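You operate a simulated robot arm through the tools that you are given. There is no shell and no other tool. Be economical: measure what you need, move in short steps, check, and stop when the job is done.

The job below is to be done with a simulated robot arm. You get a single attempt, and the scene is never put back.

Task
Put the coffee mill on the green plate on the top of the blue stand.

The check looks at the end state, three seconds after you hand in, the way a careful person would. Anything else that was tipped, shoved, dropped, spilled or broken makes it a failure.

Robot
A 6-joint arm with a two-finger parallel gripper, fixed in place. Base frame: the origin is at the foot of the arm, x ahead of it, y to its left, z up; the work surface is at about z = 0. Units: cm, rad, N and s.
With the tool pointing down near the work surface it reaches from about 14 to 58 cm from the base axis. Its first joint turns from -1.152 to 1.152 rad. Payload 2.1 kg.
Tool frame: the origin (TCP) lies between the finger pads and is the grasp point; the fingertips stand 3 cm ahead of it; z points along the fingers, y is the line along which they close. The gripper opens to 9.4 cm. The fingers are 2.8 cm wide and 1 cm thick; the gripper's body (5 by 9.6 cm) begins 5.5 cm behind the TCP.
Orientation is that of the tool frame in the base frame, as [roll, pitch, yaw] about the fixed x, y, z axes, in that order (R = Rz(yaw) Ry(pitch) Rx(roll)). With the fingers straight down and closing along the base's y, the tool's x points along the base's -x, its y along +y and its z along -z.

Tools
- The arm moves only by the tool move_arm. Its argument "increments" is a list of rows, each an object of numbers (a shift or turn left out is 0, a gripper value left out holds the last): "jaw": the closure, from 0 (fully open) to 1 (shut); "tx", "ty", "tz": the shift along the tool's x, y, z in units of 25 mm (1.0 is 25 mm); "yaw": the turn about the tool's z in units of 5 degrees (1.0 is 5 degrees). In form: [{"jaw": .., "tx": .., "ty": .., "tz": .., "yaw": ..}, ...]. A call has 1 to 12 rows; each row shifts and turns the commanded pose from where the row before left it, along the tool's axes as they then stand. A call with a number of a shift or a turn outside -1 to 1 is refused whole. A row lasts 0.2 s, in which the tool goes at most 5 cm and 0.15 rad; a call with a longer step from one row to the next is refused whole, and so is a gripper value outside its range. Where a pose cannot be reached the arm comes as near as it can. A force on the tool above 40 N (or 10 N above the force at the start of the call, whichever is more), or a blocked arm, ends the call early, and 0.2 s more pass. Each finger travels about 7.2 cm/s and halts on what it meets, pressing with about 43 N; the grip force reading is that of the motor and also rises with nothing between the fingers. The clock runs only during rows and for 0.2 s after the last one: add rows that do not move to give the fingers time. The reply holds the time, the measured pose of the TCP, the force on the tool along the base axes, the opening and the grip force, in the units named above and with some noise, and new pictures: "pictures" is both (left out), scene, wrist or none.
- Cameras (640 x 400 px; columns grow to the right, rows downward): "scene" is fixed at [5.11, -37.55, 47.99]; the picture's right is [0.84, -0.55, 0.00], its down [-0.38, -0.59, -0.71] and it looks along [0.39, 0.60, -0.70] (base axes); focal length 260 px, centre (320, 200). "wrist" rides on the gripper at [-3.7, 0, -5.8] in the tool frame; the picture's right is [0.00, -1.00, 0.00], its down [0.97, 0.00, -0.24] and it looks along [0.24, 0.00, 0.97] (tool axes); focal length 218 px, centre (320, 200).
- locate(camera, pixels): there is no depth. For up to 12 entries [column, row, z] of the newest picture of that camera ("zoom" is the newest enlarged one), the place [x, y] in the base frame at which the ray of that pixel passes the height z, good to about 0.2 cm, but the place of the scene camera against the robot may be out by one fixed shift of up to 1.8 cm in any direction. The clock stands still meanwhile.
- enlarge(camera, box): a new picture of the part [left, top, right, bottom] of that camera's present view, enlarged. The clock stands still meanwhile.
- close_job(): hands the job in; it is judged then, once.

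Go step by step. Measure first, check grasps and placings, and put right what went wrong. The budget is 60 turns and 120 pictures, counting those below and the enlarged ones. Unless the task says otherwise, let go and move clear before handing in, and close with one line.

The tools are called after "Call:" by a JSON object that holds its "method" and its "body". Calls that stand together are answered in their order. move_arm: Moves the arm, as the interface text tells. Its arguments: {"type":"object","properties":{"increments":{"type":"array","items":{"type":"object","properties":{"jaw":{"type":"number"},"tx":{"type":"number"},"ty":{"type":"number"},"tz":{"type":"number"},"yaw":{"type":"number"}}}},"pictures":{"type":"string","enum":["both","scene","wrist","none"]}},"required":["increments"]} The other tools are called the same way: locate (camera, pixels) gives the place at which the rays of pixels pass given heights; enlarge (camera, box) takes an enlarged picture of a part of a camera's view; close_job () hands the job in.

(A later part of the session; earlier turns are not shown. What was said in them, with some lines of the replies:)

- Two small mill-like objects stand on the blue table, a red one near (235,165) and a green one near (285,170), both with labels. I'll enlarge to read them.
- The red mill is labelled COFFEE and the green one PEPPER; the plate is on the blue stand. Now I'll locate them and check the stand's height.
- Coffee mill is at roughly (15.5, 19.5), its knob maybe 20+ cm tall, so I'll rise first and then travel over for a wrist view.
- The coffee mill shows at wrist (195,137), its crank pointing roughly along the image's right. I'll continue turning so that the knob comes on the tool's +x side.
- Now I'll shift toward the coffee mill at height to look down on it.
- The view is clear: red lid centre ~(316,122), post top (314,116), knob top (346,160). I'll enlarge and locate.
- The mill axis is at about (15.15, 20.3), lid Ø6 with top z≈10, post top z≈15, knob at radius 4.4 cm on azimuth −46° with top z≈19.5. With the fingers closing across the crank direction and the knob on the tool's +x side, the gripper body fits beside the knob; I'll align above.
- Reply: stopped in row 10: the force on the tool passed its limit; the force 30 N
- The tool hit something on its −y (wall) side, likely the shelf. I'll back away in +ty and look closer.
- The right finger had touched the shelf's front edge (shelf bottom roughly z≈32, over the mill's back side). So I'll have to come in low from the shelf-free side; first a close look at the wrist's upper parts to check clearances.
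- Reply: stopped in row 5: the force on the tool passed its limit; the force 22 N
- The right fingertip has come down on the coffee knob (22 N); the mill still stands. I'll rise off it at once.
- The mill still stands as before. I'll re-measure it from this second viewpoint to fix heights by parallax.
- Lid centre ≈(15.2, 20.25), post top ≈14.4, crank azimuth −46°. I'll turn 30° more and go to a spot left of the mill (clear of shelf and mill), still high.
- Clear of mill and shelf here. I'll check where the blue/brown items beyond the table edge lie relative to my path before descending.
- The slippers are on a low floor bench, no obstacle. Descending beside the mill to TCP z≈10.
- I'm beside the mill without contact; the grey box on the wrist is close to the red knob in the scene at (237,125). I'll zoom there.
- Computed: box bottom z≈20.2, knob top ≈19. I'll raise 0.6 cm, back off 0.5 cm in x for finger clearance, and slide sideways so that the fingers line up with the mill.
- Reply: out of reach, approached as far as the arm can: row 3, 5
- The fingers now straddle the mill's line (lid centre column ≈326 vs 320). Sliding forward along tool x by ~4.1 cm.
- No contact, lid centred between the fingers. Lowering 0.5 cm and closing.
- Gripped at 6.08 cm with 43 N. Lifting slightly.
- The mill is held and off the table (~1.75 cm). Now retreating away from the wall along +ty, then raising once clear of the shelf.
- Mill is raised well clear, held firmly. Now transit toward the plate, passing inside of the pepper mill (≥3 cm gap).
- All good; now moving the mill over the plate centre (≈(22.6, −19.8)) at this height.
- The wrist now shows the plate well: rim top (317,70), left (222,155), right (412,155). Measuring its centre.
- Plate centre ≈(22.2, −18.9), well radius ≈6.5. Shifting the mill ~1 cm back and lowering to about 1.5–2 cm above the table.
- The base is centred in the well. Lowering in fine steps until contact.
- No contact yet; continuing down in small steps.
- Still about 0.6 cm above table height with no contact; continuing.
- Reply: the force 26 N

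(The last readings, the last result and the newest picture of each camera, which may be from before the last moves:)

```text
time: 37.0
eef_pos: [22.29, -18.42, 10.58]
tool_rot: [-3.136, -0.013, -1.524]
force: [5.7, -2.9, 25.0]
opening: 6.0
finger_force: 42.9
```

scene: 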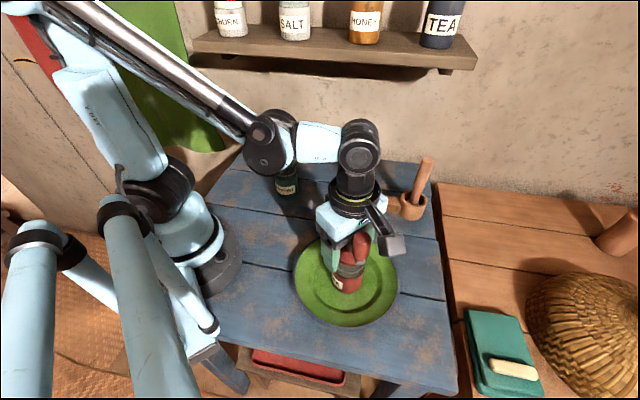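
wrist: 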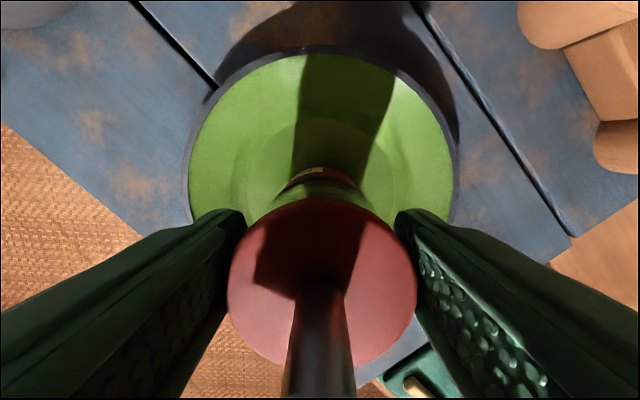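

Contact (25 N up). Relieving slightly, then opening the jaw gradually.

Call:
{"method": "move_arm", "body": {"increments": [{"tz": -0.03}, {}], "pictures": "none"}}

Call:
{"method": "move_arm", "body": {"increments": [{"jaw": 0.33}, {"jaw": 0.3}, {"jaw": 0.2}, {"jaw": 0.1}, {"jaw": 0}, {}], "pictures": "both"}}

Call:
{"method": "enlarge", "body": {"camera": "scene", "box": [280, 180, 420, 340]}}

```text
time: 37.6
eef_pos: [22.08, -18.35, 10.56]
tool_rot: [-3.138, -0.01, -1.526]
force: [2.5, -0.7, 5.7]
opening: 6.01
finger_force: 43.3
```

```text
time: 39.0
eef_pos: [22.1, -18.29, 10.63]
tool_rot: [-3.138, -0.01, -1.524]
force: [-0.3, -0.6, 0.0]
opening: 9.38
finger_force: 0.0
```

scene: 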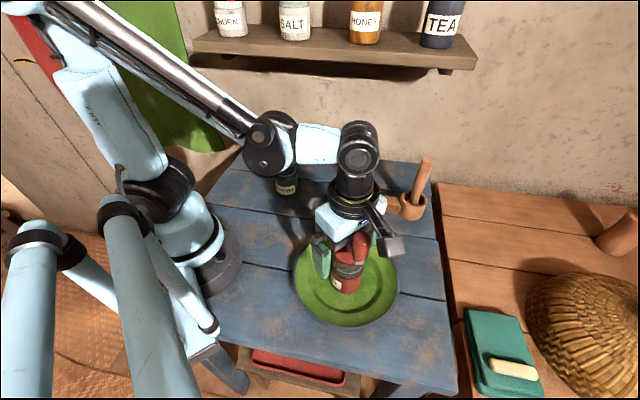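
wrist: 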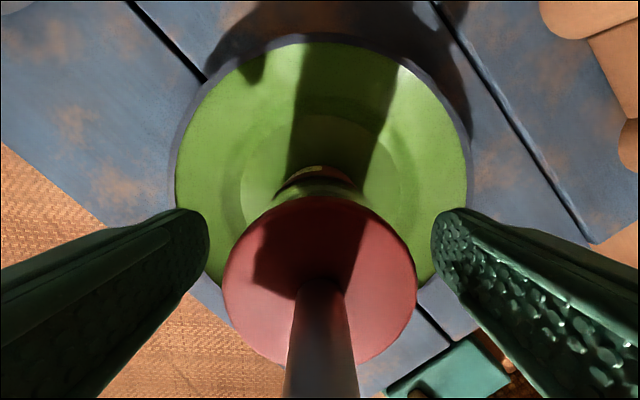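

```text
2.50 times, centred on (350, 260) of scene
```

zoom: 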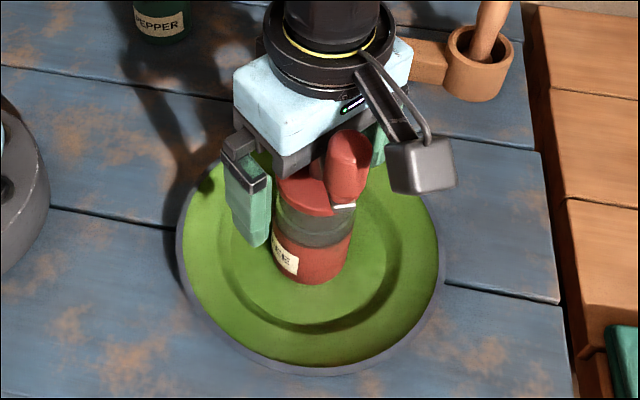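

Mill stands on the plate, fingers open 9.38 with no contact. Rising straight up, 15+ cm.

Call:
{"method": "move_arm", "body": {"increments": [{"tz": -0.3}, {"tz": -0.5}, {"tz": -0.8}, {"tz": -0.8}, {"tz": -0.8}, {"tz": -0.8}, {"tz": -0.8}, {"tz": -0.8}, {"tz": -0.4}, {}], "pictures": "both"}}

Call:
{"method": "enlarge", "body": {"camera": "scene", "box": [260, 150, 440, 340]}}

```text
time: 41.2
eef_pos: [22.1, -18.26, 25.65]
tool_rot: [-3.139, -0.011, -1.526]
force: [0.6, 0.4, -0.3]
opening: 9.4
finger_force: 0.1
```

scene: 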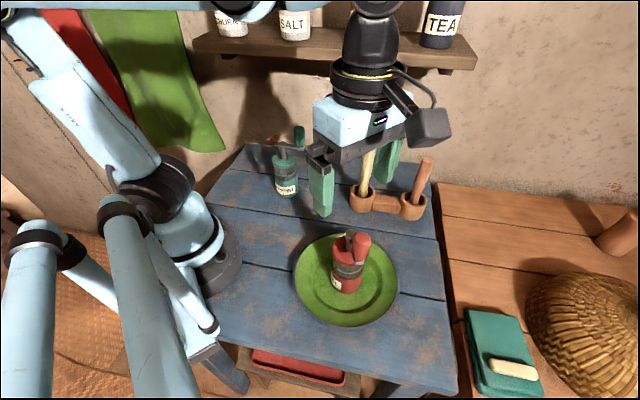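
wrist: 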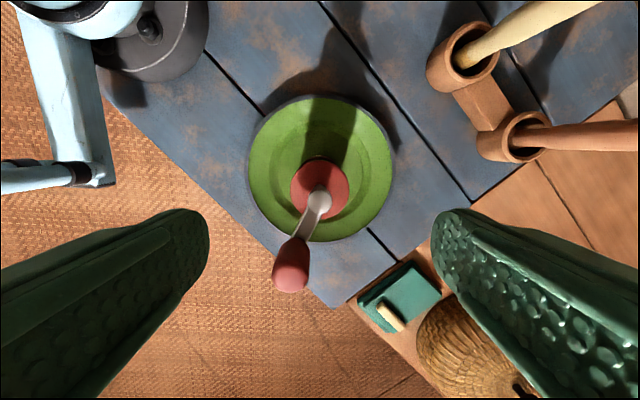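

```text
2.11 times, centred on (350, 245) of scene
```

zoom: 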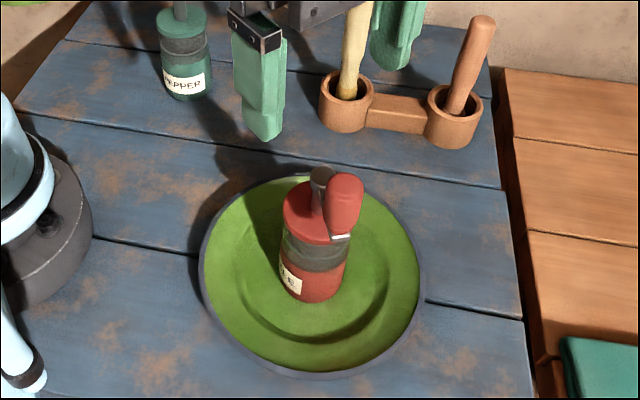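

The coffee mill stands upright in the plate's well at about (347, 270) in the scene picture. The pepper mill and the other items show no change, and the gripper is open and well above everything. Handing in.

Call:
{"method": "close_job", "body": {}}

```text
The job is handed in.
```

The coffee mill is standing upright on the green plate, near its centre, on top of the blue stand, and I've handed the job in. On the way, the gripper bumped the shelf edge (about 30 N) and pressed on the mill's knob (about 22 N). I saw nothing tipped or moved in the pictures afterwards.
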